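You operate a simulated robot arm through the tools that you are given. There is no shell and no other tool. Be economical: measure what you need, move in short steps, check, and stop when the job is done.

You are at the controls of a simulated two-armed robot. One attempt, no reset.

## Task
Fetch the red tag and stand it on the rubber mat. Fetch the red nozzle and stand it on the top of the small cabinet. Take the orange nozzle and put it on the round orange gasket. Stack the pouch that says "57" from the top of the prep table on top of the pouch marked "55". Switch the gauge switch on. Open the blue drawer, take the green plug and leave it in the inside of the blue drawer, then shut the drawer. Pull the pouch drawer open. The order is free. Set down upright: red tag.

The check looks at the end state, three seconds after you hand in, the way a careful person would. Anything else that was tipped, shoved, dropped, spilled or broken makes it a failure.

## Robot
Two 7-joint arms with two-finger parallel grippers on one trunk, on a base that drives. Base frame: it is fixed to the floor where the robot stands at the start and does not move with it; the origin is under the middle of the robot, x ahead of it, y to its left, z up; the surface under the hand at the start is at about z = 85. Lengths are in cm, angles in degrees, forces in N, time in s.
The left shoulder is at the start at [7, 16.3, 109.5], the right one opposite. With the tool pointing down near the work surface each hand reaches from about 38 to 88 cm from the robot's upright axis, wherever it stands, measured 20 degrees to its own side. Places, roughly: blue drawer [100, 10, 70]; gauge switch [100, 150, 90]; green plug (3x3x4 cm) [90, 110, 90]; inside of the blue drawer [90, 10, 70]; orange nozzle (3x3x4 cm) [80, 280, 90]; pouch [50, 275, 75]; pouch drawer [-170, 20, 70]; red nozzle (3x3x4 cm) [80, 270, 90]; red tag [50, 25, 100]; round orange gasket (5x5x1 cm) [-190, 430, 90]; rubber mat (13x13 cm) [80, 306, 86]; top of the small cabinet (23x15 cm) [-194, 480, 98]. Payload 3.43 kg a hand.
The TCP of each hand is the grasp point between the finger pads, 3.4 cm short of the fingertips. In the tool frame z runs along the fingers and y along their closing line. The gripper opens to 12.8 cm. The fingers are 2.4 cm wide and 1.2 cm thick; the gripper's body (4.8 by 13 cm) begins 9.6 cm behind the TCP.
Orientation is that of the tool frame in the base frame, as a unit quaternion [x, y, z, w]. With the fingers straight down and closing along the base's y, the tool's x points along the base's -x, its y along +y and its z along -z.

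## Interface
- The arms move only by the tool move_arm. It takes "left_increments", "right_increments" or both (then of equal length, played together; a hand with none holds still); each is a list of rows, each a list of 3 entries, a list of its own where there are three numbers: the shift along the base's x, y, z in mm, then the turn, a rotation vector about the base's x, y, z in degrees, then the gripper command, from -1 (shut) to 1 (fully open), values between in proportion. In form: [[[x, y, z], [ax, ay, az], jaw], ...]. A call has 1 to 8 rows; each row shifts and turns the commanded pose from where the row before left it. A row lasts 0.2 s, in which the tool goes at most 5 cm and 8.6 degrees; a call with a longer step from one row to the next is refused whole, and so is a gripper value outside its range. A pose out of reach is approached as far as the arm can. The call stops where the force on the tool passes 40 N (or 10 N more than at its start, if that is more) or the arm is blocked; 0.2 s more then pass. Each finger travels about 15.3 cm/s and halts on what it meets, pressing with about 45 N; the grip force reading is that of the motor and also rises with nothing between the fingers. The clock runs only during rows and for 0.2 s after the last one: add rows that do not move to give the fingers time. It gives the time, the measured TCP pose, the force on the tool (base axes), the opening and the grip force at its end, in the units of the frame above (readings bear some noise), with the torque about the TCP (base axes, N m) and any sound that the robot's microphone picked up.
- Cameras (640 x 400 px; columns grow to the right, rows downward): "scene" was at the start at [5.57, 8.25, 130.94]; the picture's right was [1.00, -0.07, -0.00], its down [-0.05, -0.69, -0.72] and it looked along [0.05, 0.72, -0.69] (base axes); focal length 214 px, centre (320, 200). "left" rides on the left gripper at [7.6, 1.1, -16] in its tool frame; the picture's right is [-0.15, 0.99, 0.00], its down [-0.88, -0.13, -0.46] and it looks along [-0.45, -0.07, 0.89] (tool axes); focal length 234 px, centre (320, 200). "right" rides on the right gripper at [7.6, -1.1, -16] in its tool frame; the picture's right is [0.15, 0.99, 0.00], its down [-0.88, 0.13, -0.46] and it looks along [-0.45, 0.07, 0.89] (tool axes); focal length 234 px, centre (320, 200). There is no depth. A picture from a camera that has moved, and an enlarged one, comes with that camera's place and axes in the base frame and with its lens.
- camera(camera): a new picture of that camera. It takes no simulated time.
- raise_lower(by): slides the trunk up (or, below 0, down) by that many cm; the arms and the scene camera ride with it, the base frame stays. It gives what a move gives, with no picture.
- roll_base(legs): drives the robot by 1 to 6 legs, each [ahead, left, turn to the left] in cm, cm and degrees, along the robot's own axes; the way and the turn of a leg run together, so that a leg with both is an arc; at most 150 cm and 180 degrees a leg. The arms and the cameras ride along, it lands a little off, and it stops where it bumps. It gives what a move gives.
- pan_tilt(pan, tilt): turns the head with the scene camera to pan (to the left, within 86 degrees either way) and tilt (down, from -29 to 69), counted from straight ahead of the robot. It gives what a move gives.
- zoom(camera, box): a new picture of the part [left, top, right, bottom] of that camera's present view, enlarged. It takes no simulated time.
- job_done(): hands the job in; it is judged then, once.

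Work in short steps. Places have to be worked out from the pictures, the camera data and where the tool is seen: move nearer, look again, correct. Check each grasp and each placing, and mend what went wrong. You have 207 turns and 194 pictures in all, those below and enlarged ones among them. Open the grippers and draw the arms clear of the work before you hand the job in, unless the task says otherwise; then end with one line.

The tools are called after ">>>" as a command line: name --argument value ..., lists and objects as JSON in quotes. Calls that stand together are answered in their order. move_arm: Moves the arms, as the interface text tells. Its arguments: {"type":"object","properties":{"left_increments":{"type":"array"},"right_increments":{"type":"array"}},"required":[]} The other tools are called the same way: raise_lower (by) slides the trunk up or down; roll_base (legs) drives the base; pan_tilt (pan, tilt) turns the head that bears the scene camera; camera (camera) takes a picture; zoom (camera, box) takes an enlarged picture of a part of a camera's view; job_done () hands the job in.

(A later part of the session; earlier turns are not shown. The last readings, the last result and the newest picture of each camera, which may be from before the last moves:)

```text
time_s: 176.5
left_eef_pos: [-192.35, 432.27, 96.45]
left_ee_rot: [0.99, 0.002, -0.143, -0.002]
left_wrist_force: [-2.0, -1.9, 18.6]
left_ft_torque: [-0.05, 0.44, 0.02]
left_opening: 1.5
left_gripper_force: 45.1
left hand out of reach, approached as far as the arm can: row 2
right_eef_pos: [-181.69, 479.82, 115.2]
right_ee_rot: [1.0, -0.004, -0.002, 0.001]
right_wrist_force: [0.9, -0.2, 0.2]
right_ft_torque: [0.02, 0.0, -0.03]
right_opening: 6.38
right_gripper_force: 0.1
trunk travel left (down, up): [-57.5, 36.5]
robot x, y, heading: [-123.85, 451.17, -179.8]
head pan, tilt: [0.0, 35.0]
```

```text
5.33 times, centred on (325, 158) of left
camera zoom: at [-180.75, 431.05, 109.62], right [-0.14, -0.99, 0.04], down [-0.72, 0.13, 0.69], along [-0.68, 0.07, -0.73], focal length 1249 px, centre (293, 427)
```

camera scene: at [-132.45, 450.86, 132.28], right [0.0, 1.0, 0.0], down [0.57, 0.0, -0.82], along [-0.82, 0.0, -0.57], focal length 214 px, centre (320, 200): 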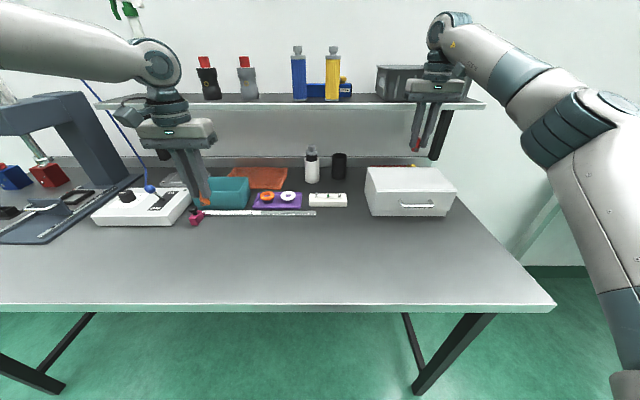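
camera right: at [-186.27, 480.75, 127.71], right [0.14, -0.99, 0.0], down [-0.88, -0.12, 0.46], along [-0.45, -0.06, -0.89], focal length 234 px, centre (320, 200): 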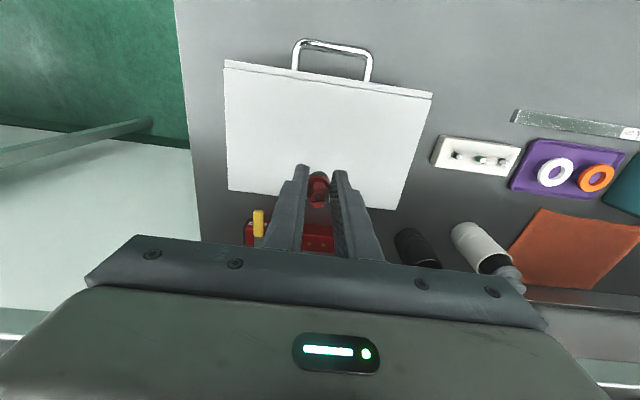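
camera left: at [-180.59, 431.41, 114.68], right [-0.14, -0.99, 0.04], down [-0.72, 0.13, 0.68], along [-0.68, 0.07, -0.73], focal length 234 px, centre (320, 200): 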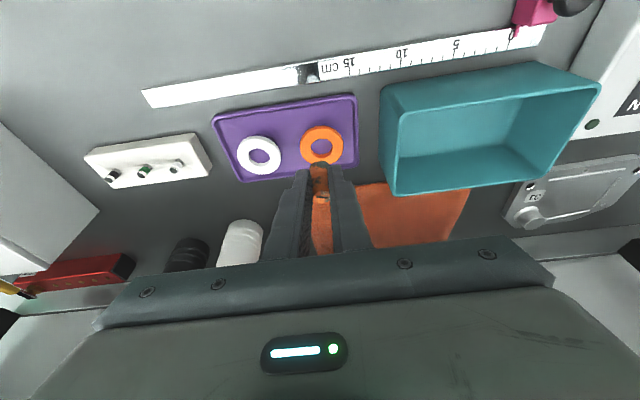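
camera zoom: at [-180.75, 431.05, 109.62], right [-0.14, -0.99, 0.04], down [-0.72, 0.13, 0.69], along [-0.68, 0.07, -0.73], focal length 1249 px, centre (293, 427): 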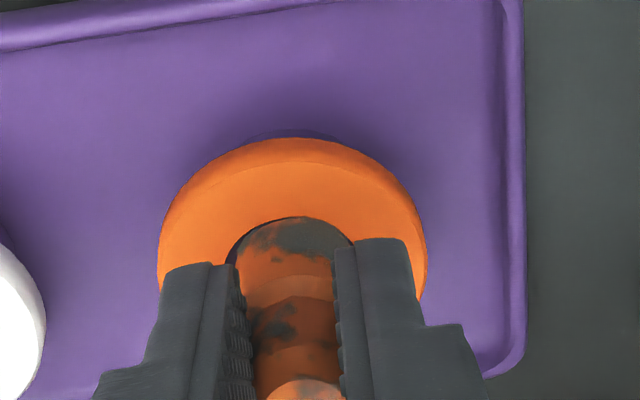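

The y shift was refused by reach. I lift 1 cm, drive the base 2 cm closer to regain reach, and re-centre.

>>> move_arm --left_increments '[[[0, 0, 8], [0, 0, 0], -1], [[0, 0, 7], [0, 0, 0], -1]]'

>>> roll_base --legs '[[2.2, 0, 0]]'

>>> zoom --camera "scene" --box '[240, 160, 300, 215]'

>>> zoom --camera "left" --box '[260, 100, 380, 200]'

```text
time_s: 177.1
left_eef_pos: [-192.37, 432.19, 97.53]
left_ee_rot: [0.99, 0.001, -0.14, 0.0]
left_wrist_force: [0.3, 0.9, 0.3]
left_ft_torque: [0.02, 0.0, -0.01]
left_opening: 1.45
left_gripper_force: 45.2
right_eef_pos: [-181.69, 479.83, 115.06]
right_ee_rot: [1.0, -0.004, -0.003, 0.0]
right_wrist_force: [-0.5, -0.5, -0.2]
right_ft_torque: [-0.01, 0.01, -0.03]
right_opening: 6.39
right_gripper_force: 0.1
trunk travel left (down, up): [-57.5, 36.5]
robot x, y, heading: [-123.48, 450.89, -179.6]
head pan, tilt: [0.0, 35.0]
```

```text
time_s: 177.9
left_eef_pos: [-194.54, 432.26, 97.74]
left_ee_rot: [0.99, 0.0, -0.14, -0.001]
left_wrist_force: [0.6, -0.1, -0.3]
left_ft_torque: [0.03, -0.01, -0.01]
left_opening: 1.47
left_gripper_force: 45.2
right_eef_pos: [-183.74, 479.78, 115.15]
right_ee_rot: [1.0, -0.004, -0.002, 0.0]
right_wrist_force: [0.4, 0.1, 0.5]
right_ft_torque: [0.0, 0.02, 0.0]
right_opening: 6.42
right_gripper_force: 0.0
trunk travel left (down, up): [-57.5, 36.5]
robot x, y, heading: [-125.82, 450.72, -179.8]
head pan, tilt: [0.0, 35.0]
```

```text
7.27 times, centred on (270, 188) of scene
camera zoom: at [-139.28, 450.77, 132.32], right [0.0, 1.0, 0.0], down [0.57, 0.0, -0.82], along [-0.82, 0.0, -0.57], focal length 1560 px, centre (684, 291)
```

zoom: 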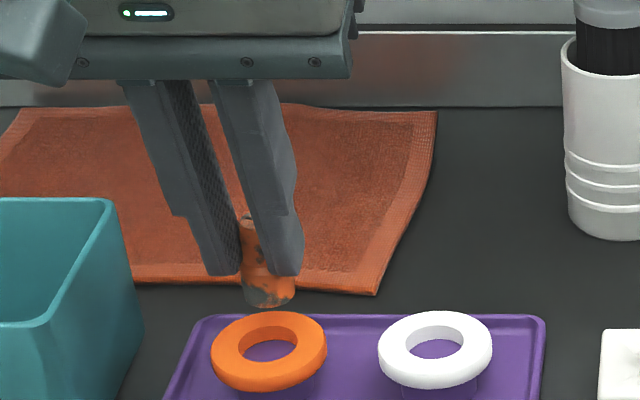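

```text
4.00 times, centred on (320, 150) of left
camera zoom: at [-182.91, 431.08, 111.06], right [-0.14, -0.99, 0.04], down [-0.72, 0.13, 0.68], along [-0.68, 0.07, -0.73], focal length 937 px, centre (320, 400)
```

zoom: 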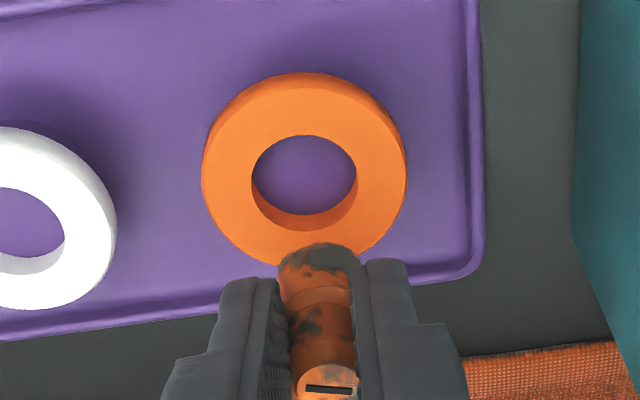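

I return to the previous x (dx +2.1) with y +0.2 cm and lower again.

>>> move_arm --left_increments '[[[21, 2.2, 0], [0, 0, 0], -1], [[0, 0, -6], [0, 0, 0], -1], [[0, 0, -5], [0, 0, 0], -1], [[0, 0, 0], [0, 0, 0], -1]]'

>>> zoom --camera "scene" --box '[240, 160, 300, 215]'

>>> zoom --camera "left" --box '[280, 120, 370, 195]'

```text
time_s: 178.9
left_eef_pos: [-192.47, 432.43, 96.73]
left_ee_rot: [0.99, 0.001, -0.139, 0.0]
left_wrist_force: [-0.3, -0.3, 0.1]
left_ft_torque: [-0.01, 0.03, -0.01]
left_opening: 1.46
left_gripper_force: 45.2
right_eef_pos: [-183.86, 479.84, 115.08]
right_ee_rot: [1.0, -0.005, -0.002, 0.0]
right_wrist_force: [0.0, -0.4, 0.1]
right_ft_torque: [-0.05, 0.01, 0.0]
right_opening: 6.4
right_gripper_force: 0.0
trunk travel left (down, up): [-57.5, 36.5]
robot x, y, heading: [-125.63, 450.88, -179.9]
head pan, tilt: [0.0, 35.0]
```

```text
7.27 times, centred on (270, 188) of scene
camera zoom: at [-139.48, 450.78, 132.28], right [0.0, 1.0, 0.0], down [0.57, 0.0, -0.82], along [-0.82, 0.0, -0.57], focal length 1560 px, centre (684, 291)
```

zoom: 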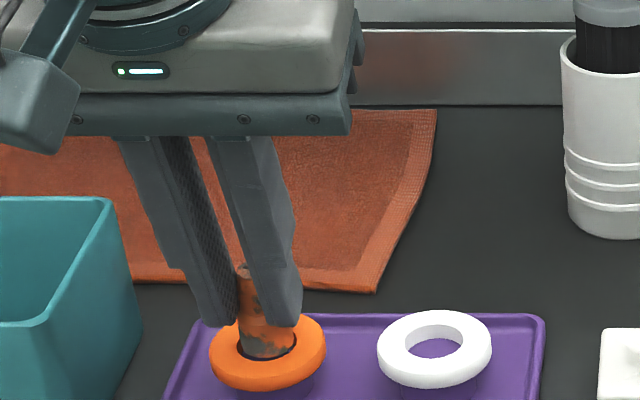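

```text
5.33 times, centred on (325, 158) of left
camera zoom: at [-180.95, 431.29, 109.82], right [-0.14, -0.99, 0.04], down [-0.72, 0.13, 0.68], along [-0.68, 0.07, -0.73], focal length 1249 px, centre (293, 427)
```

zoom: 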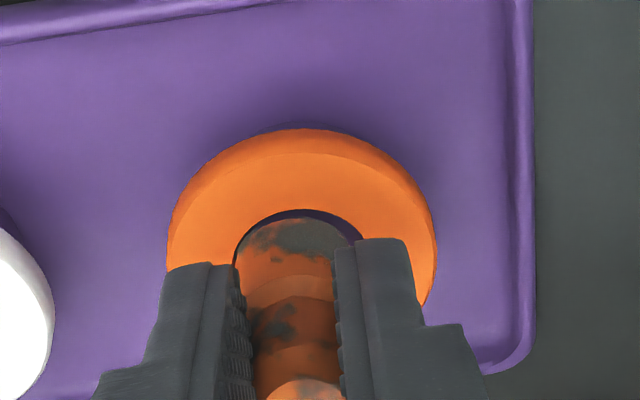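

Well centred now. I lower further with a 1 mm +x nudge to see where contact occurs.

>>> move_arm --left_increments '[[[1, 0, -4], [0, 0, 0], -1], [[0, 0, 0], [0, 0, 0], -1]]'

>>> move_arm --left_increments '[[[0, 0, -4], [0, 0, 0], -1], [[0, 0, 0], [0, 0, 0], -1]]'

>>> zoom --camera "scene" --box '[240, 160, 300, 215]'

```text
time_s: 179.5
left_eef_pos: [-192.41, 432.45, 96.42]
left_ee_rot: [0.99, 0.001, -0.143, 0.0]
left_wrist_force: [-1.6, -2.5, 20.0]
left_ft_torque: [-0.08, 0.4, 0.0]
left_opening: 1.48
left_gripper_force: 45.3
right_eef_pos: [-183.72, 479.73, 115.27]
right_ee_rot: [1.0, -0.004, -0.001, 0.0]
right_wrist_force: [0.2, -0.7, -0.8]
right_ft_torque: [-0.03, 0.01, 0.04]
right_opening: 6.39
right_gripper_force: 0.1
trunk travel left (down, up): [-57.5, 36.5]
robot x, y, heading: [-125.65, 450.51, -180.1]
head pan, tilt: [0.0, 35.0]
```

```text
time_s: 180.1
left_eef_pos: [-192.4, 432.54, 96.32]
left_ee_rot: [0.989, 0.002, -0.146, -0.002]
left_wrist_force: [6.7, 0.7, 14.8]
left_ft_torque: [0.02, -0.14, 0.02]
left_opening: 1.47
left_gripper_force: 45.5
right_eef_pos: [-183.73, 479.75, 115.15]
right_ee_rot: [1.0, -0.004, -0.002, 0.001]
right_wrist_force: [-0.5, -0.1, 0.1]
right_ft_torque: [0.01, 0.01, 0.0]
right_opening: 6.41
right_gripper_force: 0.1
trunk travel left (down, up): [-57.5, 36.5]
robot x, y, heading: [-124.86, 450.81, -179.8]
head pan, tilt: [0.0, 35.0]
stopped in row 2 (left hand): the force on the tool passed its limit at 41 N (the readings are from after the stop); the commanded pose is now the measured one
```

```text
7.27 times, centred on (270, 188) of scene
camera zoom: at [-139.23, 450.79, 132.28], right [0.0, 1.0, 0.0], down [0.57, 0.0, -0.82], along [-0.82, 0.0, -0.57], focal length 1560 px, centre (684, 291)
```

zoom: 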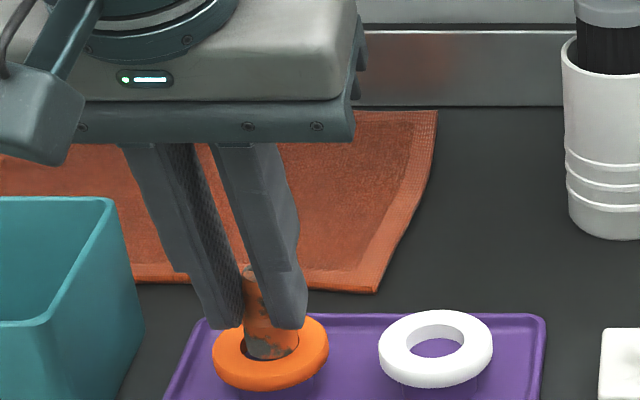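

Even centred it rests at the ring's top level under 41 N, so the support is solid there. I ease off and release.

>>> move_arm --left_increments '[[[0, 0, 3], [0, 0, 0], -1], [[0, 0, 0], [0, 0, 0], -1], [[0, 0, 0], [0, 0, 0], -0.74], [[0, 0, 0], [0, 0, 0], -0.68], [[0, 0, 0], [0, 0, 0], -0.62], [[0, 0, 0], [0, 0, 0], -0.55]]'

>>> zoom --camera "scene" --box '[240, 160, 300, 215]'

>>> zoom --camera "left" --box '[280, 120, 370, 195]'

```text
time_s: 181.5
left_eef_pos: [-192.7, 432.47, 96.27]
left_ee_rot: [0.99, 0.0, -0.143, -0.001]
left_wrist_force: [-0.4, 0.1, 1.2]
left_ft_torque: [0.0, -0.02, 0.0]
left_opening: 2.9
left_gripper_force: 0.0
right_eef_pos: [-183.88, 479.71, 115.12]
right_ee_rot: [1.0, -0.004, -0.002, 0.001]
right_wrist_force: [-0.5, 0.7, 0.8]
right_ft_torque: [0.01, -0.01, 0.0]
right_opening: 6.42
right_gripper_force: 0.1
trunk travel left (down, up): [-57.5, 36.5]
robot x, y, heading: [-125.54, 450.75, -179.9]
head pan, tilt: [0.0, 35.0]
```

```text
7.27 times, centred on (270, 188) of scene
camera zoom: at [-139.49, 450.78, 132.28], right [0.0, 1.0, 0.0], down [0.57, 0.0, -0.82], along [-0.82, 0.0, -0.57], focal length 1560 px, centre (684, 291)
```

zoom: 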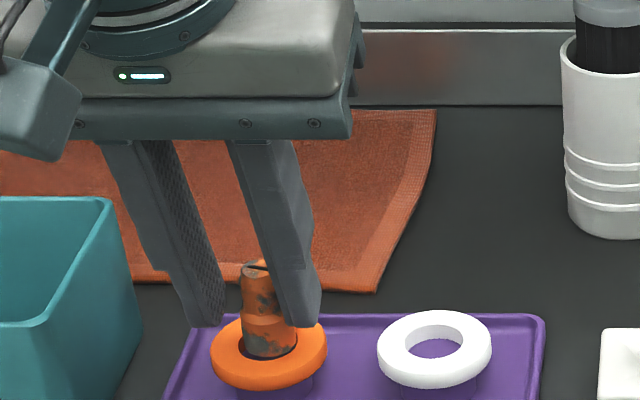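

```text
5.33 times, centred on (325, 158) of left
camera zoom: at [-180.98, 431.28, 109.57], right [-0.14, -0.99, 0.04], down [-0.71, 0.13, 0.69], along [-0.69, 0.07, -0.73], focal length 1249 px, centre (293, 427)
```

zoom: 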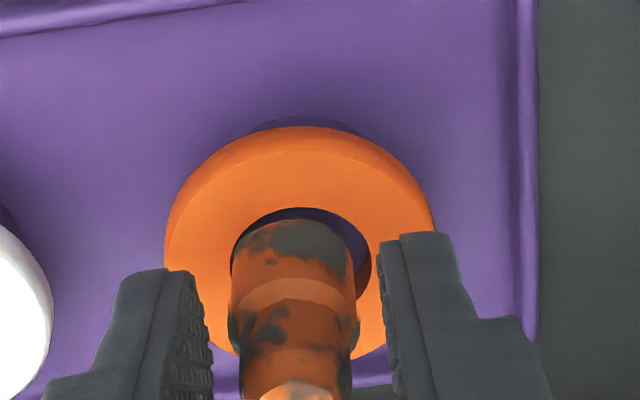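

It stands on the gasket. I withdraw upward and check.

>>> move_arm --left_increments '[[[0, 0, 0], [0, 0, 0], -0.45], [[0, 0, 0], [0, 0, 0], -0.45], [[5, 0, 20], [0, 0, 0], -0.45], [[10, 0, 40], [0, 0, 0], -0.45], [[10, 0, 40], [0, 0, 0], -0.45], [[40, 0, 20], [0, 0, 0], -0.3], [[45, 0, 0], [0, 0, 0], 0], [[45, 0, 0], [0, 0, 0], 0]]'

>>> zoom --camera "scene" --box '[230, 160, 310, 220]'

>>> camera --camera "scene"

```text
time_s: 183.3
left_eef_pos: [-176.88, 432.56, 108.47]
left_ee_rot: [0.989, 0.001, -0.145, -0.002]
left_wrist_force: [1.4, -0.4, 0.9]
left_ft_torque: [-0.01, 0.02, 0.02]
left_opening: 6.4
left_gripper_force: 0.2
right_eef_pos: [-183.69, 479.88, 115.31]
right_ee_rot: [1.0, -0.005, -0.003, 0.001]
right_wrist_force: [-0.1, -0.1, 0.0]
right_ft_torque: [0.01, 0.03, -0.01]
right_opening: 6.39
right_gripper_force: 0.1
trunk travel left (down, up): [-57.5, 36.5]
robot x, y, heading: [-125.26, 450.4, -179.9]
head pan, tilt: [0.0, 35.0]
```

```text
6.67 times, centred on (270, 190) of scene
camera zoom: at [-139.28, 450.8, 132.3], right [0.0, 1.0, 0.0], down [0.57, 0.0, -0.82], along [-0.82, 0.0, -0.57], focal length 1430 px, centre (653, 267)
```

zoom: 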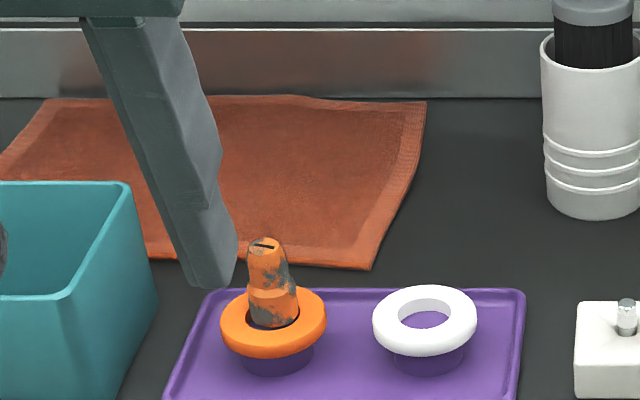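

```text
76 pictures are left
camera scene: at [-139.28, 450.8, 132.3], right [0.0, 1.0, 0.0], down [0.57, 0.0, -0.82], along [-0.82, 0.0, -0.57], focal length 214 px, centre (320, 200)
```

scene: 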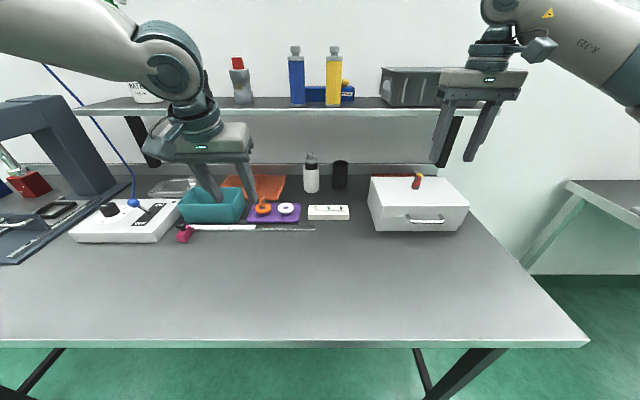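

Orange nozzle is on the gasket, red on the cabinet. Next the pouch drawer near (-170, 20): I back off and drive along -y, still facing -x.

>>> roll_base --legs '[[-62, 0, 0], [0, 150, 0], [0, 150, 0], [0, 120, 0]]'

>>> pan_tilt --pan 0 --tilt 40

>>> camera --camera "scene"

```text
time_s: 206.6
left_eef_pos: [-118.3, 11.64, 108.35]
left_ee_rot: [0.99, -0.014, -0.143, -0.003]
left_wrist_force: [0.6, -0.6, -0.6]
left_ft_torque: [-0.02, -0.02, -0.02]
left_opening: 6.38
left_gripper_force: 0.1
right_eef_pos: [-123.81, 58.99, 115.16]
right_ee_rot: [1.0, -0.019, -0.003, 0.0]
right_wrist_force: [0.4, 0.4, -0.9]
right_ft_torque: [-0.02, 0.02, 0.04]
right_opening: 6.39
right_gripper_force: 0.1
trunk travel left (down, up): [-57.5, 36.5]
robot x, y, heading: [-66.19, 28.49, 178.5]
head pan, tilt: [0.0, 35.0]
```

```text
time_s: 207.2
left_eef_pos: [-118.42, 11.63, 108.34]
left_ee_rot: [0.99, -0.013, -0.144, -0.004]
left_wrist_force: [-0.6, 0.4, 0.4]
left_ft_torque: [-0.02, 0.02, 0.02]
left_opening: 6.39
left_gripper_force: 0.0
right_eef_pos: [-123.92, 58.87, 115.14]
right_ee_rot: [1.0, -0.018, -0.001, 0.0]
right_wrist_force: [-0.2, -0.1, -0.1]
right_ft_torque: [0.0, -0.02, -0.02]
right_opening: 6.4
right_gripper_force: 0.0
trunk travel left (down, up): [-57.5, 36.5]
robot x, y, heading: [-66.45, 28.28, 178.4]
head pan, tilt: [0.0, 40.0]
```

```text
75 pictures are left
camera scene: at [-79.98, 28.72, 131.53], right [0.03, 1.0, 0.0], down [0.64, -0.02, -0.77], along [-0.77, 0.02, -0.64], focal length 214 px, centre (320, 200)
```

scene: 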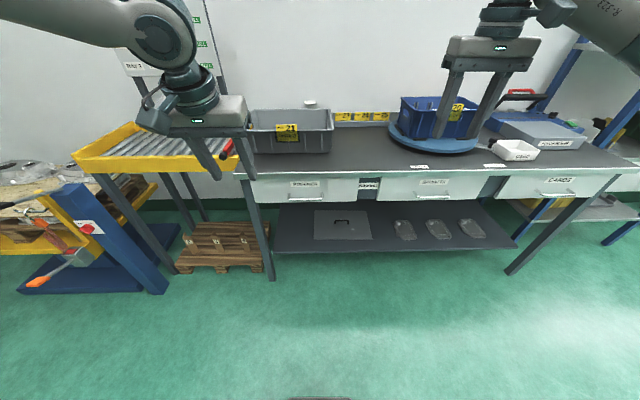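

Three drawers under this bench; I zoom on the labels.

>>> zoom --camera "scene" --box '[240, 150, 440, 220]'

>>> zoom --camera "scene" --box '[400, 150, 600, 220]'

```text
3.20 times, centred on (340, 185) of scene
camera zoom: at [-79.98, 28.72, 131.53], right [0.03, 1.0, 0.0], down [0.64, -0.02, -0.77], along [-0.77, 0.02, -0.64], focal length 686 px, centre (256, 248)
```

zoom: 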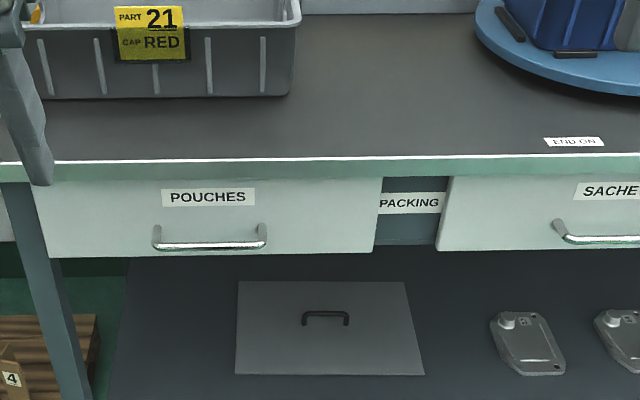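

```text
3.20 times, centred on (500, 185) of scene
camera zoom: at [-79.98, 28.72, 131.53], right [0.03, 1.0, 0.0], down [0.64, -0.02, -0.77], along [-0.77, 0.02, -0.64], focal length 686 px, centre (-256, 248)
```

zoom: 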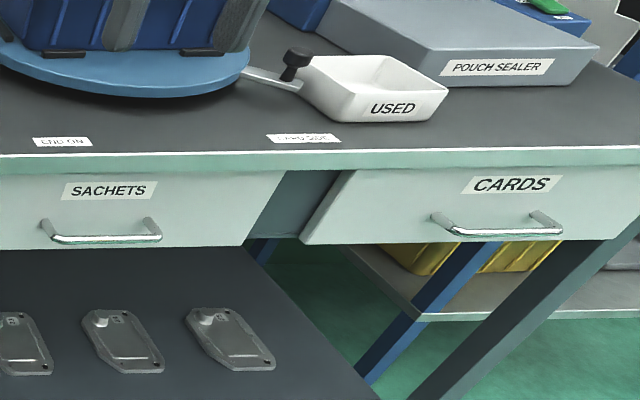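

"POUCHES" is the leftmost drawer, with a bar handle near y≈24. I'll grasp the bar with the right hand, fingers pointing forward-down. First I reorient the right hand (yaw -90°) and tuck the left hand.

>>> move_arm --right_increments '[[[10, -10, 0], [0, 0, -8.4], 0.2], [[10, -10, 0], [0, 0, -8.4], 0.2], [[10, -10, 0], [0, 0, -8.4], 0.2], [[0, 0, 0], [0, 0, -8.4], 0.2], [[0, 0, 0], [0, 0, -8.4], 0.2], [[0, 0, 0], [0, 0, -8.4], 0.2], [[0, 0, 0], [0, 0, -8.4], 0.2], [[0, 0, 0], [0, 0, -8.4], 0.2]]' --left_increments '[[[20, -10, 20], [0, -8, 0], 0], [[20, -10, 20], [0, -8, 0], 0], [[20, -10, 20], [0, 0, 0], 0], [[20, -10, 20], [0, 0, 0], 0], [[20, -10, 20], [0, 0, 0], 0], [[20, -10, 20], [0, 0, 0], 0], [[0, 0, 20], [0, 0, 0], 0], [[0, 0, 10], [0, 0, 0], 0]]'

>>> move_arm --right_increments '[[[0, 0, 0], [0, 0, -8.4], 0.2], [[0, 0, 0], [0, 0, -8.4], 0.2], [[0, 0, 0], [0, 0, -8.4], 0.2], [[0, 0, 0], [0, 8.4, 0], 0.2], [[0, 0, 0], [0, 8.4, 0], 0.2], [[0, 0, 0], [0, 8.4, 0], 0.2], [[0, 0, 0], [0, 8.4, 0], 0.2], [[0, 0, 0], [0, 8.4, 0], 0.2]]'

```text
time_s: 209.0
left_eef_pos: [-106.3, 5.59, 123.36]
left_ee_rot: [1.0, -0.013, -0.005, -0.006]
left_wrist_force: [-0.5, -1.0, 0.6]
left_ft_torque: [-0.02, -0.01, 0.0]
left_opening: 6.39
left_gripper_force: 0.1
right_eef_pos: [-120.8, 55.92, 115.16]
right_ee_rot: [0.822, -0.57, -0.002, 0.0]
right_wrist_force: [-0.3, -0.3, 0.0]
right_ft_torque: [-0.01, 0.0, -0.02]
right_opening: 7.66
right_gripper_force: 0.1
trunk travel left (down, up): [-57.5, 36.5]
robot x, y, heading: [-66.41, 28.32, 178.3]
head pan, tilt: [0.0, 40.0]
```

```text
time_s: 210.8
left_eef_pos: [-106.34, 5.62, 123.44]
left_ee_rot: [1.0, -0.012, -0.004, -0.005]
left_wrist_force: [-0.2, 0.5, -0.1]
left_ft_torque: [-0.01, 0.02, -0.02]
left_opening: 6.4
left_gripper_force: 0.0
right_eef_pos: [-120.86, 56.03, 115.15]
right_ee_rot: [-0.633, 0.685, 0.245, -0.264]
right_wrist_force: [-0.6, -0.7, -0.2]
right_ft_torque: [-0.03, -0.01, 0.0]
right_opening: 7.68
right_gripper_force: 0.1
trunk travel left (down, up): [-57.5, 36.5]
robot x, y, heading: [-66.34, 28.25, 178.5]
head pan, tilt: [0.0, 40.0]
```

Orientation works. I complete the pitch, fix the small yaw error, lower the trunk and shift the base left so the handle lies on the right hand's side.

>>> move_arm --right_increments '[[[0, 0, 0], [0, 8.4, 0], 0.2], [[0, 0, 0], [0, 8.4, 0], 0.2], [[0, 0, 0], [0, 0, 3], 0.2]]'

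>>> raise_lower --by -27

>>> roll_base --legs '[[0, 20, 1.5]]'

>>> pan_tilt --pan -10 --tilt 35

>>> camera --camera "scene"

>>> camera --camera "right"

```text
time_s: 211.6
left_eef_pos: [-106.4, 5.69, 123.31]
left_ee_rot: [1.0, -0.013, -0.004, -0.005]
left_wrist_force: [-0.6, 0.6, -0.5]
left_ft_torque: [-0.01, 0.02, -0.03]
left_opening: 6.4
left_gripper_force: 0.0
right_eef_pos: [-120.82, 56.06, 115.17]
right_ee_rot: [-0.606, 0.625, 0.325, -0.369]
right_wrist_force: [-0.6, -0.1, -0.6]
right_ft_torque: [0.02, 0.03, -0.04]
right_opening: 7.69
right_gripper_force: 0.0
trunk travel left (down, up): [-57.5, 36.5]
robot x, y, heading: [-66.43, 28.43, 178.5]
head pan, tilt: [0.0, 40.0]
```

```text
time_s: 214.4
left_eef_pos: [-106.44, 5.63, 96.31]
left_ee_rot: [1.0, -0.012, -0.005, -0.005]
left_wrist_force: [0.0, -0.5, -0.9]
left_ft_torque: [0.0, 0.0, -0.04]
left_opening: 6.39
left_gripper_force: 0.1
right_eef_pos: [-120.81, 55.89, 88.23]
right_ee_rot: [-0.607, 0.624, 0.325, -0.369]
right_wrist_force: [0.4, 0.1, 0.0]
right_ft_torque: [-0.01, 0.01, 0.03]
right_opening: 7.67
right_gripper_force: 0.1
trunk travel left (down, up): [-30.5, 63.5]
robot x, y, heading: [-66.11, 28.31, 178.9]
head pan, tilt: [0.0, 40.0]
```

```text
time_s: 216.0
left_eef_pos: [-106.0, -15.74, 96.37]
left_ee_rot: [1.0, 0.001, -0.005, -0.006]
left_wrist_force: [-0.8, -0.1, -0.9]
left_ft_torque: [0.03, 0.03, 0.01]
left_opening: 6.39
left_gripper_force: 0.0
right_eef_pos: [-121.83, 34.28, 88.22]
right_ee_rot: [-0.616, 0.616, 0.321, -0.373]
right_wrist_force: [0.7, -0.3, -0.1]
right_ft_torque: [0.01, -0.02, 0.0]
right_opening: 7.67
right_gripper_force: 0.1
trunk travel left (down, up): [-30.5, 63.5]
robot x, y, heading: [-66.92, 8.47, -180.1]
head pan, tilt: [0.0, 40.0]
```

```text
time_s: 216.7
left_eef_pos: [-105.93, -15.59, 96.43]
left_ee_rot: [1.0, 0.001, -0.005, -0.005]
left_wrist_force: [-0.8, -0.8, 0.3]
left_ft_torque: [0.01, 0.01, 0.01]
left_opening: 6.38
left_gripper_force: 0.1
right_eef_pos: [-121.74, 34.32, 88.13]
right_ee_rot: [-0.615, 0.617, 0.319, -0.373]
right_wrist_force: [-0.2, 0.6, -0.3]
right_ft_torque: [0.06, 0.0, -0.06]
right_opening: 7.67
right_gripper_force: 0.0
trunk travel left (down, up): [-30.5, 63.5]
robot x, y, heading: [-66.5, 8.1, -180.2]
head pan, tilt: [-10.0, 35.0]
```

```text
72 pictures are left
camera scene: at [-80.41, 9.69, 105.28], right [0.17, 0.98, 0.0], down [0.57, -0.1, -0.82], along [-0.81, 0.14, -0.57], focal length 214 px, centre (320, 200)
```

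scene: 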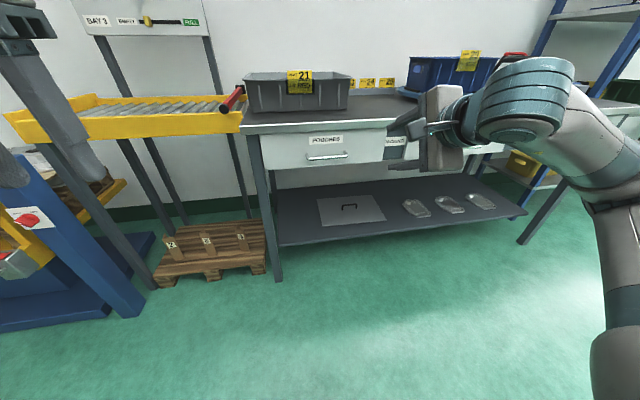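

```text
71 pictures are left
camera right: at [-107.42, 27.74, 95.88], right [-0.51, -0.11, 0.85], down [0.29, 0.91, 0.29], along [-0.81, 0.39, -0.43], focal length 234 px, centre (320, 200)
```

right: 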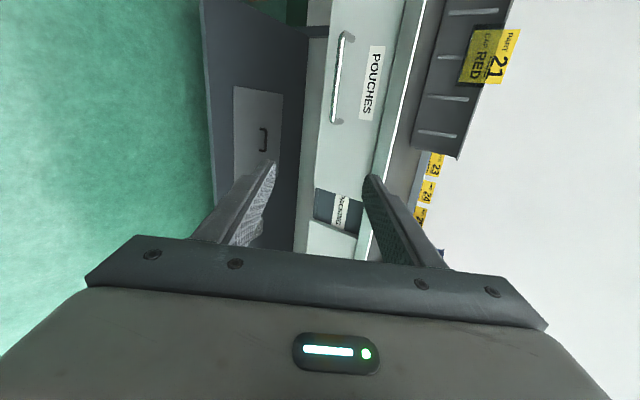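

Handle triangulated at ≈(-148.2, 24.1, 75.8), drawer front x≈-151.3. I flatten the hand's pitch to near horizontal, align y and z, then drive closer.

>>> move_arm --right_increments '[[[0, -20, -20], [0, 8.4, 0], 0], [[0, -20, -20], [0, 8.4, 0], -0.2], [[0, -20, -20], [0, 8.4, 0], -0.35], [[0, -20, -20], [0, 0, 0], -0.35], [[0, -22, -20], [0, 0, 0], -0.35], [[0, 0, -22], [0, 0, 0], -0.35]]'

>>> roll_base --legs '[[17, 0, 0]]'

>>> camera --camera "right"

>>> camera --camera "scene"

```text
time_s: 218.1
left_eef_pos: [-106.05, -15.62, 96.34]
left_ee_rot: [1.0, 0.001, -0.004, -0.005]
left_wrist_force: [0.2, 0.9, 0.0]
left_ft_torque: [-0.02, -0.01, 0.02]
left_opening: 6.39
left_gripper_force: 0.0
right_eef_pos: [-127.9, 30.96, 84.62]
right_ee_rot: [0.533, -0.521, -0.443, 0.498]
right_wrist_force: [0.3, 0.3, -0.5]
right_ft_torque: [-0.03, -0.01, -0.05]
right_opening: 4.16
right_gripper_force: 0.0
right hand out of reach, approached as far as the arm can: row 1, 2, 3, 4, 5, 6
trunk travel left (down, up): [-30.5, 63.5]
robot x, y, heading: [-66.83, 8.15, -180.2]
head pan, tilt: [-10.0, 35.0]
```

```text
time_s: 219.6
left_eef_pos: [-123.24, -15.7, 96.33]
left_ee_rot: [1.0, 0.001, -0.003, -0.005]
left_wrist_force: [-0.4, 0.3, -0.2]
left_ft_torque: [-0.03, -0.02, 0.01]
left_opening: 6.41
left_gripper_force: 0.1
right_eef_pos: [-145.17, 30.81, 84.55]
right_ee_rot: [0.534, -0.521, -0.444, 0.497]
right_wrist_force: [0.3, 0.0, -0.8]
right_ft_torque: [-0.02, 0.02, 0.01]
right_opening: 4.16
right_gripper_force: 0.0
trunk travel left (down, up): [-30.5, 63.5]
robot x, y, heading: [-83.58, 8.2, -180.0]
head pan, tilt: [-10.0, 35.0]
```

```text
70 pictures are left
camera right: at [-128.78, 24.3, 85.65], right [-0.1, -0.11, 0.99], down [0.38, 0.91, 0.14], along [-0.92, 0.39, -0.05], focal length 234 px, centre (320, 200)
```

right: 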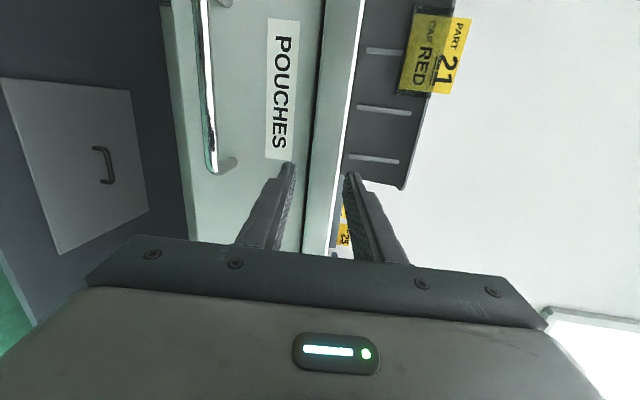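

```text
69 pictures are left
camera scene: at [-97.62, 9.64, 105.26], right [0.17, 0.99, 0.0], down [0.57, -0.1, -0.82], along [-0.81, 0.14, -0.57], focal length 214 px, centre (320, 200)
```

scene: 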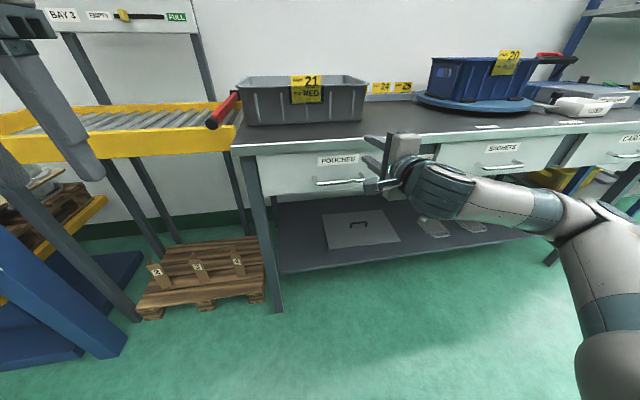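

The hand needs more extension in this pose. I back the base 14 cm and extend the arm instead while lowering and aligning.

>>> roll_base --legs '[[-16, 0, 0]]'

>>> move_arm --right_increments '[[[-25, -10, -15], [0, 0, 0], -0.35], [[-25, -10, -15], [0, 0, 0], -0.35], [[-25, -15, -20], [0, 0, 0], -0.35], [[0, -15, -20], [0, 0, 0], -0.35], [[0, -15, -16], [0, 0, 0], -0.35], [[0, 0, 0], [0, 0, 0], -0.35]]'

>>> camera --camera "right"

```text
time_s: 221.0
left_eef_pos: [-107.26, -15.79, 96.47]
left_ee_rot: [1.0, 0.003, -0.006, -0.005]
left_wrist_force: [0.9, 0.4, -0.1]
left_ft_torque: [-0.01, 0.06, 0.02]
left_opening: 6.38
left_gripper_force: 0.1
right_eef_pos: [-129.34, 30.62, 84.82]
right_ee_rot: [0.534, -0.52, -0.444, 0.498]
right_wrist_force: [0.9, -0.7, -1.1]
right_ft_torque: [0.01, -0.01, 0.01]
right_opening: 4.16
right_gripper_force: 0.0
trunk travel left (down, up): [-30.5, 63.5]
robot x, y, heading: [-68.27, 8.38, -179.9]
head pan, tilt: [-10.0, 35.0]
```

```text
time_s: 222.4
left_eef_pos: [-107.22, -15.82, 96.44]
left_ee_rot: [1.0, 0.004, -0.004, -0.006]
left_wrist_force: [-0.1, -0.1, -0.5]
left_ft_torque: [0.02, 0.01, -0.03]
left_opening: 6.4
left_gripper_force: 0.1
right_eef_pos: [-129.38, 30.75, 84.79]
right_ee_rot: [0.534, -0.52, -0.444, 0.497]
right_wrist_force: [-0.4, 0.3, -0.3]
right_ft_torque: [-0.01, 0.01, -0.01]
right_opening: 4.16
right_gripper_force: 0.0
right hand out of reach, approached as far as the arm can: row 1, 2, 3, 4, 5
trunk travel left (down, up): [-30.5, 63.5]
robot x, y, heading: [-68.23, 8.33, -179.7]
head pan, tilt: [-10.0, 35.0]
```

```text
68 pictures are left
camera right: at [-113.02, 24.26, 85.7], right [-0.1, -0.11, 0.99], down [0.38, 0.91, 0.14], along [-0.92, 0.39, -0.05], focal length 234 px, centre (320, 200)
```

right: 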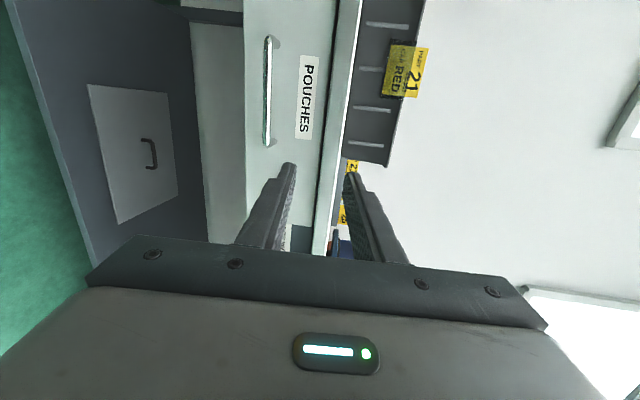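

The arm is at a joint limit but its orientation is ideal, so I position with trunk and base instead: trunk down 8.8 cm, base 6.6 cm left; left hand raised first.

>>> move_arm --left_increments '[[[10, 0, 40], [0, 0, 0], 0], [[10, 0, 40], [0, 0, 0], 0], [[0, 0, 40], [0, 0, 0], 0]]'

>>> raise_lower --by -8.9

>>> roll_base --legs '[[0, 6.6, 0], [8, 0, 0]]'

>>> camera --camera "right"

>>> zoom --camera "scene" --box '[240, 90, 440, 230]'

```text
time_s: 223.2
left_eef_pos: [-105.49, -15.78, 108.52]
left_ee_rot: [1.0, 0.003, -0.004, -0.005]
left_wrist_force: [0.0, -0.1, -0.2]
left_ft_torque: [0.01, 0.04, 0.01]
left_opening: 6.37
left_gripper_force: 0.0
right_eef_pos: [-129.47, 30.87, 84.73]
right_ee_rot: [0.534, -0.52, -0.443, 0.498]
right_wrist_force: [0.8, 1.5, 0.8]
right_ft_torque: [0.05, -0.01, 0.04]
right_opening: 4.15
right_gripper_force: 0.0
trunk travel left (down, up): [-30.5, 63.5]
robot x, y, heading: [-68.06, 8.26, -179.8]
head pan, tilt: [-10.0, 35.0]
```

```text
time_s: 224.4
left_eef_pos: [-105.35, -15.77, 99.52]
left_ee_rot: [1.0, 0.004, -0.005, -0.005]
left_wrist_force: [-0.5, -0.1, 0.4]
left_ft_torque: [-0.03, 0.03, 0.02]
left_opening: 6.39
left_gripper_force: 0.1
right_eef_pos: [-129.47, 30.73, 76.01]
right_ee_rot: [0.535, -0.52, -0.443, 0.497]
right_wrist_force: [0.1, -0.7, 0.3]
right_ft_torque: [-0.02, 0.0, 0.01]
right_opening: 4.17
right_gripper_force: 0.0
trunk travel left (down, up): [-21.6, 72.4]
robot x, y, heading: [-67.64, 7.57, -179.6]
head pan, tilt: [-10.0, 35.0]
```

```text
time_s: 226.1
left_eef_pos: [-113.32, -22.5, 99.4]
left_ee_rot: [1.0, 0.003, -0.005, -0.005]
left_wrist_force: [-1.1, 0.4, -0.9]
left_ft_torque: [-0.01, -0.03, 0.0]
left_opening: 6.39
left_gripper_force: 0.1
right_eef_pos: [-137.47, 23.99, 75.8]
right_ee_rot: [0.535, -0.519, -0.443, 0.498]
right_wrist_force: [0.4, 0.3, -0.6]
right_ft_torque: [0.02, 0.03, 0.01]
right_opening: 4.16
right_gripper_force: 0.1
trunk travel left (down, up): [-21.6, 72.4]
robot x, y, heading: [-75.78, 1.63, -179.8]
head pan, tilt: [-10.0, 35.0]
```

```text
67 pictures are left
camera right: at [-121.03, 17.59, 76.76], right [-0.1, -0.11, 0.99], down [0.38, 0.92, 0.14], along [-0.92, 0.39, -0.05], focal length 234 px, centre (320, 200)
```

right: 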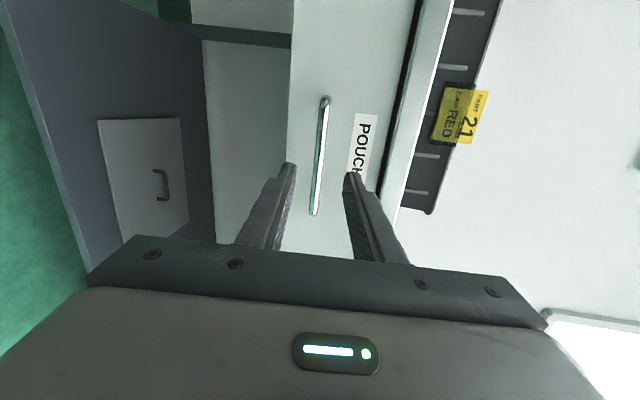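

```text
2.86 times, centred on (340, 160) of scene
camera zoom: at [-89.83, 3.03, 96.36], right [0.17, 0.99, 0.0], down [0.57, -0.1, -0.82], along [-0.81, 0.14, -0.57], focal length 613 px, centre (263, 314)
```

zoom: 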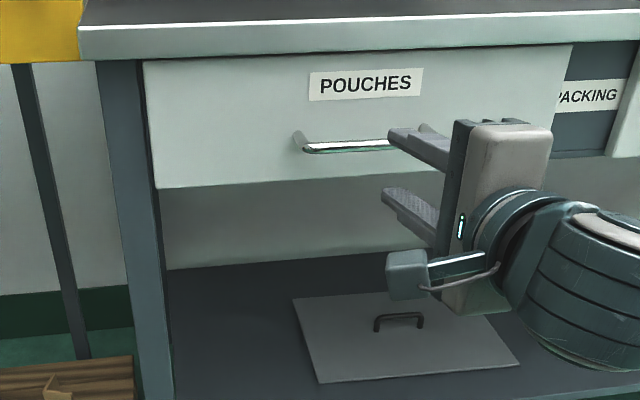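

The bar lies between the finger lines (z≈75). I lower 0.7 cm and advance 9 cm.

>>> raise_lower --by -0.7

>>> roll_base --legs '[[9, 0, 0]]'

>>> camera --camera "right"

```text
time_s: 226.7
left_eef_pos: [-113.24, -22.43, 98.81]
left_ee_rot: [1.0, 0.004, -0.004, -0.005]
left_wrist_force: [0.3, 0.2, -0.8]
left_ft_torque: [0.0, 0.01, 0.0]
left_opening: 6.4
left_gripper_force: 0.1
right_eef_pos: [-137.34, 23.98, 75.23]
right_ee_rot: [0.534, -0.519, -0.443, 0.498]
right_wrist_force: [-0.6, 0.2, 0.1]
right_ft_torque: [-0.02, 0.0, -0.01]
right_opening: 4.16
right_gripper_force: 0.1
trunk travel left (down, up): [-20.9, 73.1]
robot x, y, heading: [-76.19, 1.44, -179.8]
head pan, tilt: [-10.0, 35.0]
```

```text
time_s: 227.8
left_eef_pos: [-122.24, -22.61, 98.78]
left_ee_rot: [1.0, 0.003, -0.004, -0.005]
left_wrist_force: [-0.6, 0.6, -0.1]
left_ft_torque: [0.0, -0.08, 0.0]
left_opening: 6.4
left_gripper_force: 0.1
right_eef_pos: [-146.28, 24.08, 75.19]
right_ee_rot: [0.534, -0.52, -0.443, 0.498]
right_wrist_force: [0.6, 0.6, -0.2]
right_ft_torque: [0.02, 0.03, 0.0]
right_opening: 4.16
right_gripper_force: 0.0
trunk travel left (down, up): [-20.9, 73.1]
robot x, y, heading: [-84.68, 1.25, -179.5]
head pan, tilt: [-10.0, 35.0]
```

```text
65 pictures are left
camera right: at [-129.79, 17.57, 76.06], right [-0.1, -0.11, 0.99], down [0.38, 0.92, 0.14], along [-0.92, 0.39, -0.05], focal length 234 px, centre (320, 200)
```

right: 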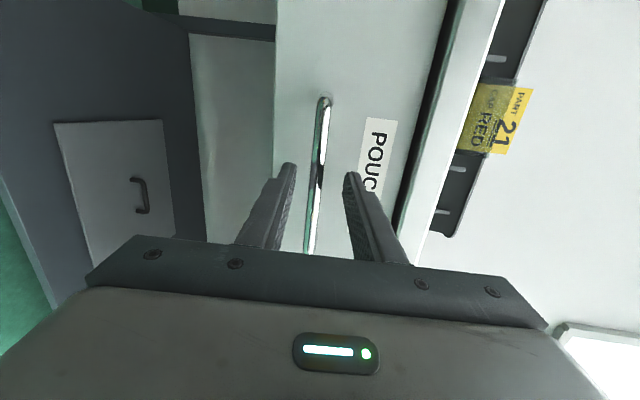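

Bar is between the fingers. I close and pull by driving back 10 cm first.

>>> move_arm --right_increments '[[[0, 0, 0], [0, 0, 0], -0.7], [[0, 0, 0], [0, 0, 0], -1], [[0, 0, 0], [0, 0, 0], -1], [[0, 0, 0], [0, 0, 0], -1]]'

>>> roll_base --legs '[[-10, 0, 0]]'

>>> camera --camera "scene"

```text
time_s: 228.8
left_eef_pos: [-122.16, -22.5, 98.83]
left_ee_rot: [1.0, 0.002, -0.004, -0.005]
left_wrist_force: [-0.3, -0.1, -1.1]
left_ft_torque: [0.01, 0.01, 0.01]
left_opening: 6.39
left_gripper_force: 0.1
right_eef_pos: [-146.1, 24.0, 74.82]
right_ee_rot: [0.537, -0.521, -0.441, 0.497]
right_wrist_force: [18.5, -2.0, -29.2]
right_ft_torque: [1.24, -0.67, -0.22]
right_opening: 1.21
right_gripper_force: 44.3
trunk travel left (down, up): [-20.9, 73.1]
robot x, y, heading: [-84.83, 1.44, -179.8]
head pan, tilt: [-10.0, 35.0]
```

```text
time_s: 229.9
left_eef_pos: [-112.26, -22.41, 98.67]
left_ee_rot: [1.0, 0.003, -0.004, -0.004]
left_wrist_force: [-0.3, -0.4, -0.7]
left_ft_torque: [0.01, 0.0, -0.02]
left_opening: 6.41
left_gripper_force: 0.1
right_eef_pos: [-136.31, 24.02, 74.7]
right_ee_rot: [0.537, -0.521, -0.441, 0.496]
right_wrist_force: [1.9, -8.1, -30.0]
right_ft_torque: [1.13, -0.71, 0.11]
right_opening: 1.23
right_gripper_force: 45.4
trunk travel left (down, up): [-20.9, 73.1]
robot x, y, heading: [-74.82, 1.6, -179.7]
head pan, tilt: [-10.0, 35.0]
```

```text
64 pictures are left
camera scene: at [-88.68, 3.05, 95.64], right [0.17, 0.99, 0.0], down [0.57, -0.1, -0.82], along [-0.81, 0.14, -0.58], focal length 214 px, centre (320, 200)
```

scene: 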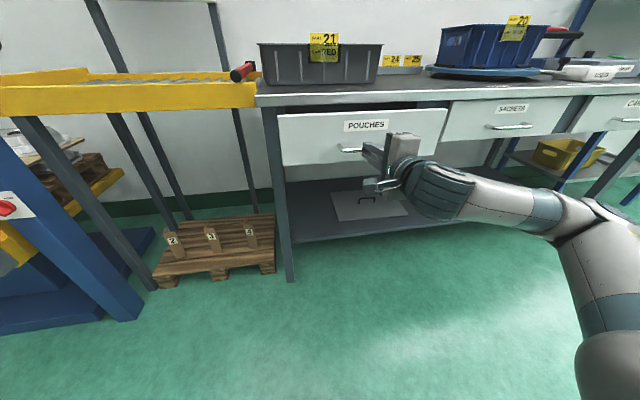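

The drawer opens with the pull. I pull a further 14 cm.

>>> roll_base --legs '[[-14, 0, 0]]'

>>> camera --camera "scene"

```text
time_s: 231.2
left_eef_pos: [-98.25, -22.35, 98.75]
left_ee_rot: [1.0, 0.005, -0.004, -0.005]
left_wrist_force: [-0.9, 0.6, 0.9]
left_ft_torque: [-0.03, 0.0, 0.0]
left_opening: 6.4
left_gripper_force: 0.1
right_eef_pos: [-122.36, 23.93, 74.71]
right_ee_rot: [0.537, -0.52, -0.44, 0.497]
right_wrist_force: [1.1, 0.2, -13.5]
right_ft_torque: [1.16, -0.33, -0.23]
right_opening: 1.25
right_gripper_force: 45.3
trunk travel left (down, up): [-20.9, 73.1]
robot x, y, heading: [-60.64, 1.66, -179.8]
head pan, tilt: [-10.0, 35.0]
```

```text
63 pictures are left
camera scene: at [-74.79, 3.13, 95.66], right [0.17, 0.99, 0.0], down [0.57, -0.1, -0.82], along [-0.81, 0.14, -0.57], focal length 214 px, centre (320, 200)
```

scene: 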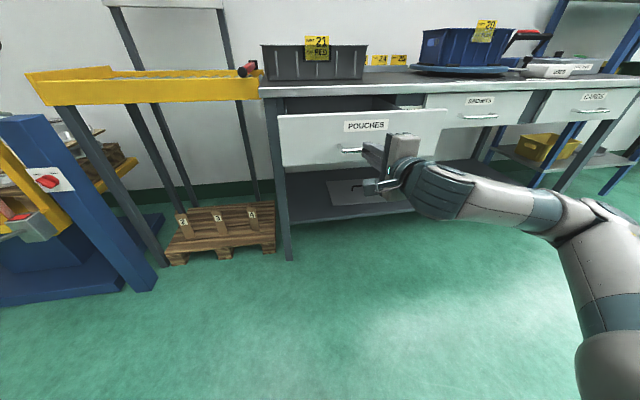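

Open ~24 cm and still sliding freely; I pull 6 cm more gently.

>>> roll_base --legs '[[-6, 0, 0]]'

```text
time_s: 232.2
left_eef_pos: [-92.26, -22.34, 98.9]
left_ee_rot: [1.0, 0.003, -0.004, -0.006]
left_wrist_force: [0.0, 0.1, 0.4]
left_ft_torque: [-0.01, 0.01, 0.02]
left_opening: 6.41
left_gripper_force: 0.0
right_eef_pos: [-116.32, 24.03, 74.81]
right_ee_rot: [0.537, -0.521, -0.44, 0.496]
right_wrist_force: [0.7, -1.2, -6.5]
right_ft_torque: [1.11, -0.17, -0.28]
right_opening: 1.21
right_gripper_force: 44.7
trunk travel left (down, up): [-20.9, 73.1]
robot x, y, heading: [-54.93, 1.59, -179.7]
head pan, tilt: [-10.0, 35.0]
```

30 cm open — enough. I release and back away.

>>> move_arm --right_increments '[[[0, 0, 0], [0, 0, 0], -0.6], [[0, 0, 0], [0, 0, 0], -0.2], [[0, 0, 0], [0, 0, 0], 0], [[0, 0, 0], [0, 0, 0], 0]]'

>>> roll_base --legs '[[-14, 0, 0]]'

>>> camera --camera "scene"

```text
time_s: 233.2
left_eef_pos: [-92.35, -22.37, 98.78]
left_ee_rot: [1.0, 0.004, -0.004, -0.005]
left_wrist_force: [-0.7, 0.8, 0.4]
left_ft_torque: [0.02, 0.02, 0.04]
left_opening: 6.42
left_gripper_force: 0.1
right_eef_pos: [-116.34, 24.07, 74.77]
right_ee_rot: [0.538, -0.52, -0.439, 0.497]
right_wrist_force: [1.5, 0.1, 0.2]
right_ft_torque: [0.01, -0.04, 0.0]
right_opening: 6.39
right_gripper_force: 0.0
trunk travel left (down, up): [-20.9, 73.1]
robot x, y, heading: [-54.78, 1.5, -179.6]
head pan, tilt: [-10.0, 35.0]
```

```text
time_s: 234.5
left_eef_pos: [-78.17, -22.33, 98.94]
left_ee_rot: [1.0, 0.005, -0.006, -0.005]
left_wrist_force: [0.7, 1.1, -0.7]
left_ft_torque: [0.0, 0.06, -0.01]
left_opening: 6.4
left_gripper_force: 0.0
right_eef_pos: [-102.38, 23.97, 74.83]
right_ee_rot: [0.538, -0.52, -0.44, 0.497]
right_wrist_force: [1.1, -0.6, -0.2]
right_ft_torque: [0.02, 0.01, 0.01]
right_opening: 6.39
right_gripper_force: 0.0
trunk travel left (down, up): [-20.9, 73.1]
robot x, y, heading: [-40.94, 1.9, -179.7]
head pan, tilt: [-10.0, 35.0]
```

```text
62 pictures are left
camera scene: at [-54.68, 3.21, 95.69], right [0.17, 0.99, 0.0], down [0.57, -0.09, -0.82], along [-0.81, 0.14, -0.57], focal length 214 px, centre (320, 200)
```

scene: 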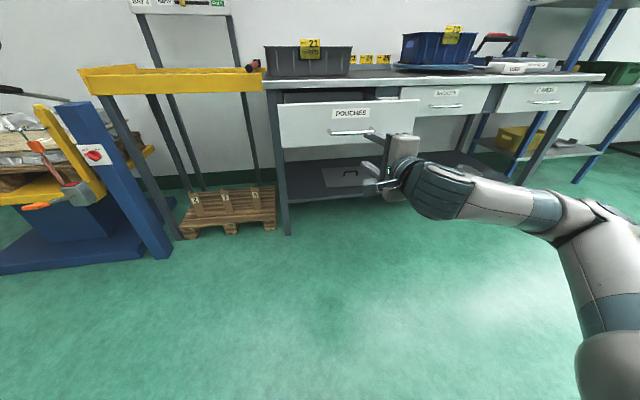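

The pouch drawer is open. Next the far side of the first bench (blue drawer, plug, switch). I drive around table 2's north end, keeping heading and the horizontal right-hand pose.

>>> roll_base --legs '[[8, 0, 0], [0, -47, -0.3], [14, 0, 0], [0, -150, 0], [0, -150, 0]]'

>>> pan_tilt --pan -80 --tilt 30

>>> camera --camera "scene"

```text
time_s: 253.2
left_eef_pos: [-98.01, 330.27, 98.96]
left_ee_rot: [1.0, -0.01, -0.004, -0.006]
left_wrist_force: [0.0, 0.0, 0.1]
left_ft_torque: [-0.01, 0.02, 0.0]
left_opening: 6.39
left_gripper_force: 0.1
right_eef_pos: [-120.81, 377.35, 74.82]
right_ee_rot: [0.53, -0.528, -0.448, 0.49]
right_wrist_force: [0.3, 0.7, -0.2]
right_ft_torque: [-0.03, 0.04, -0.02]
right_opening: 6.42
right_gripper_force: 0.1
trunk travel left (down, up): [-20.9, 73.1]
robot x, y, heading: [-60.2, 353.49, 178.5]
head pan, tilt: [-10.0, 35.0]
```

```text
time_s: 254.6
left_eef_pos: [-98.12, 330.18, 98.85]
left_ee_rot: [1.0, -0.012, -0.004, -0.006]
left_wrist_force: [0.8, -0.5, -0.6]
left_ft_torque: [0.01, 0.0, -0.01]
left_opening: 6.4
left_gripper_force: 0.0
right_eef_pos: [-120.73, 377.29, 74.81]
right_ee_rot: [0.531, -0.528, -0.447, 0.49]
right_wrist_force: [0.4, 0.9, 0.3]
right_ft_torque: [0.01, 0.0, 0.03]
right_opening: 6.38
right_gripper_force: 0.1
trunk travel left (down, up): [-20.9, 73.1]
robot x, y, heading: [-60.05, 353.25, 178.9]
head pan, tilt: [-80.0, 30.0]
```

```text
61 pictures are left
camera scene: at [-66.52, 362.21, 96.46], right [0.99, 0.15, 0.0], down [0.08, -0.49, -0.87], along [-0.13, 0.86, -0.5], focal length 214 px, centre (320, 200)
```

scene: 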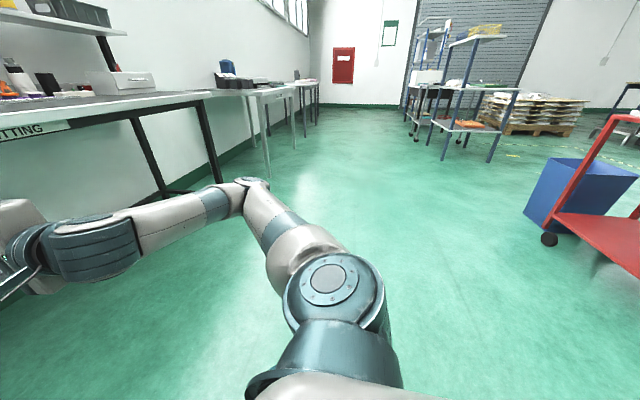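

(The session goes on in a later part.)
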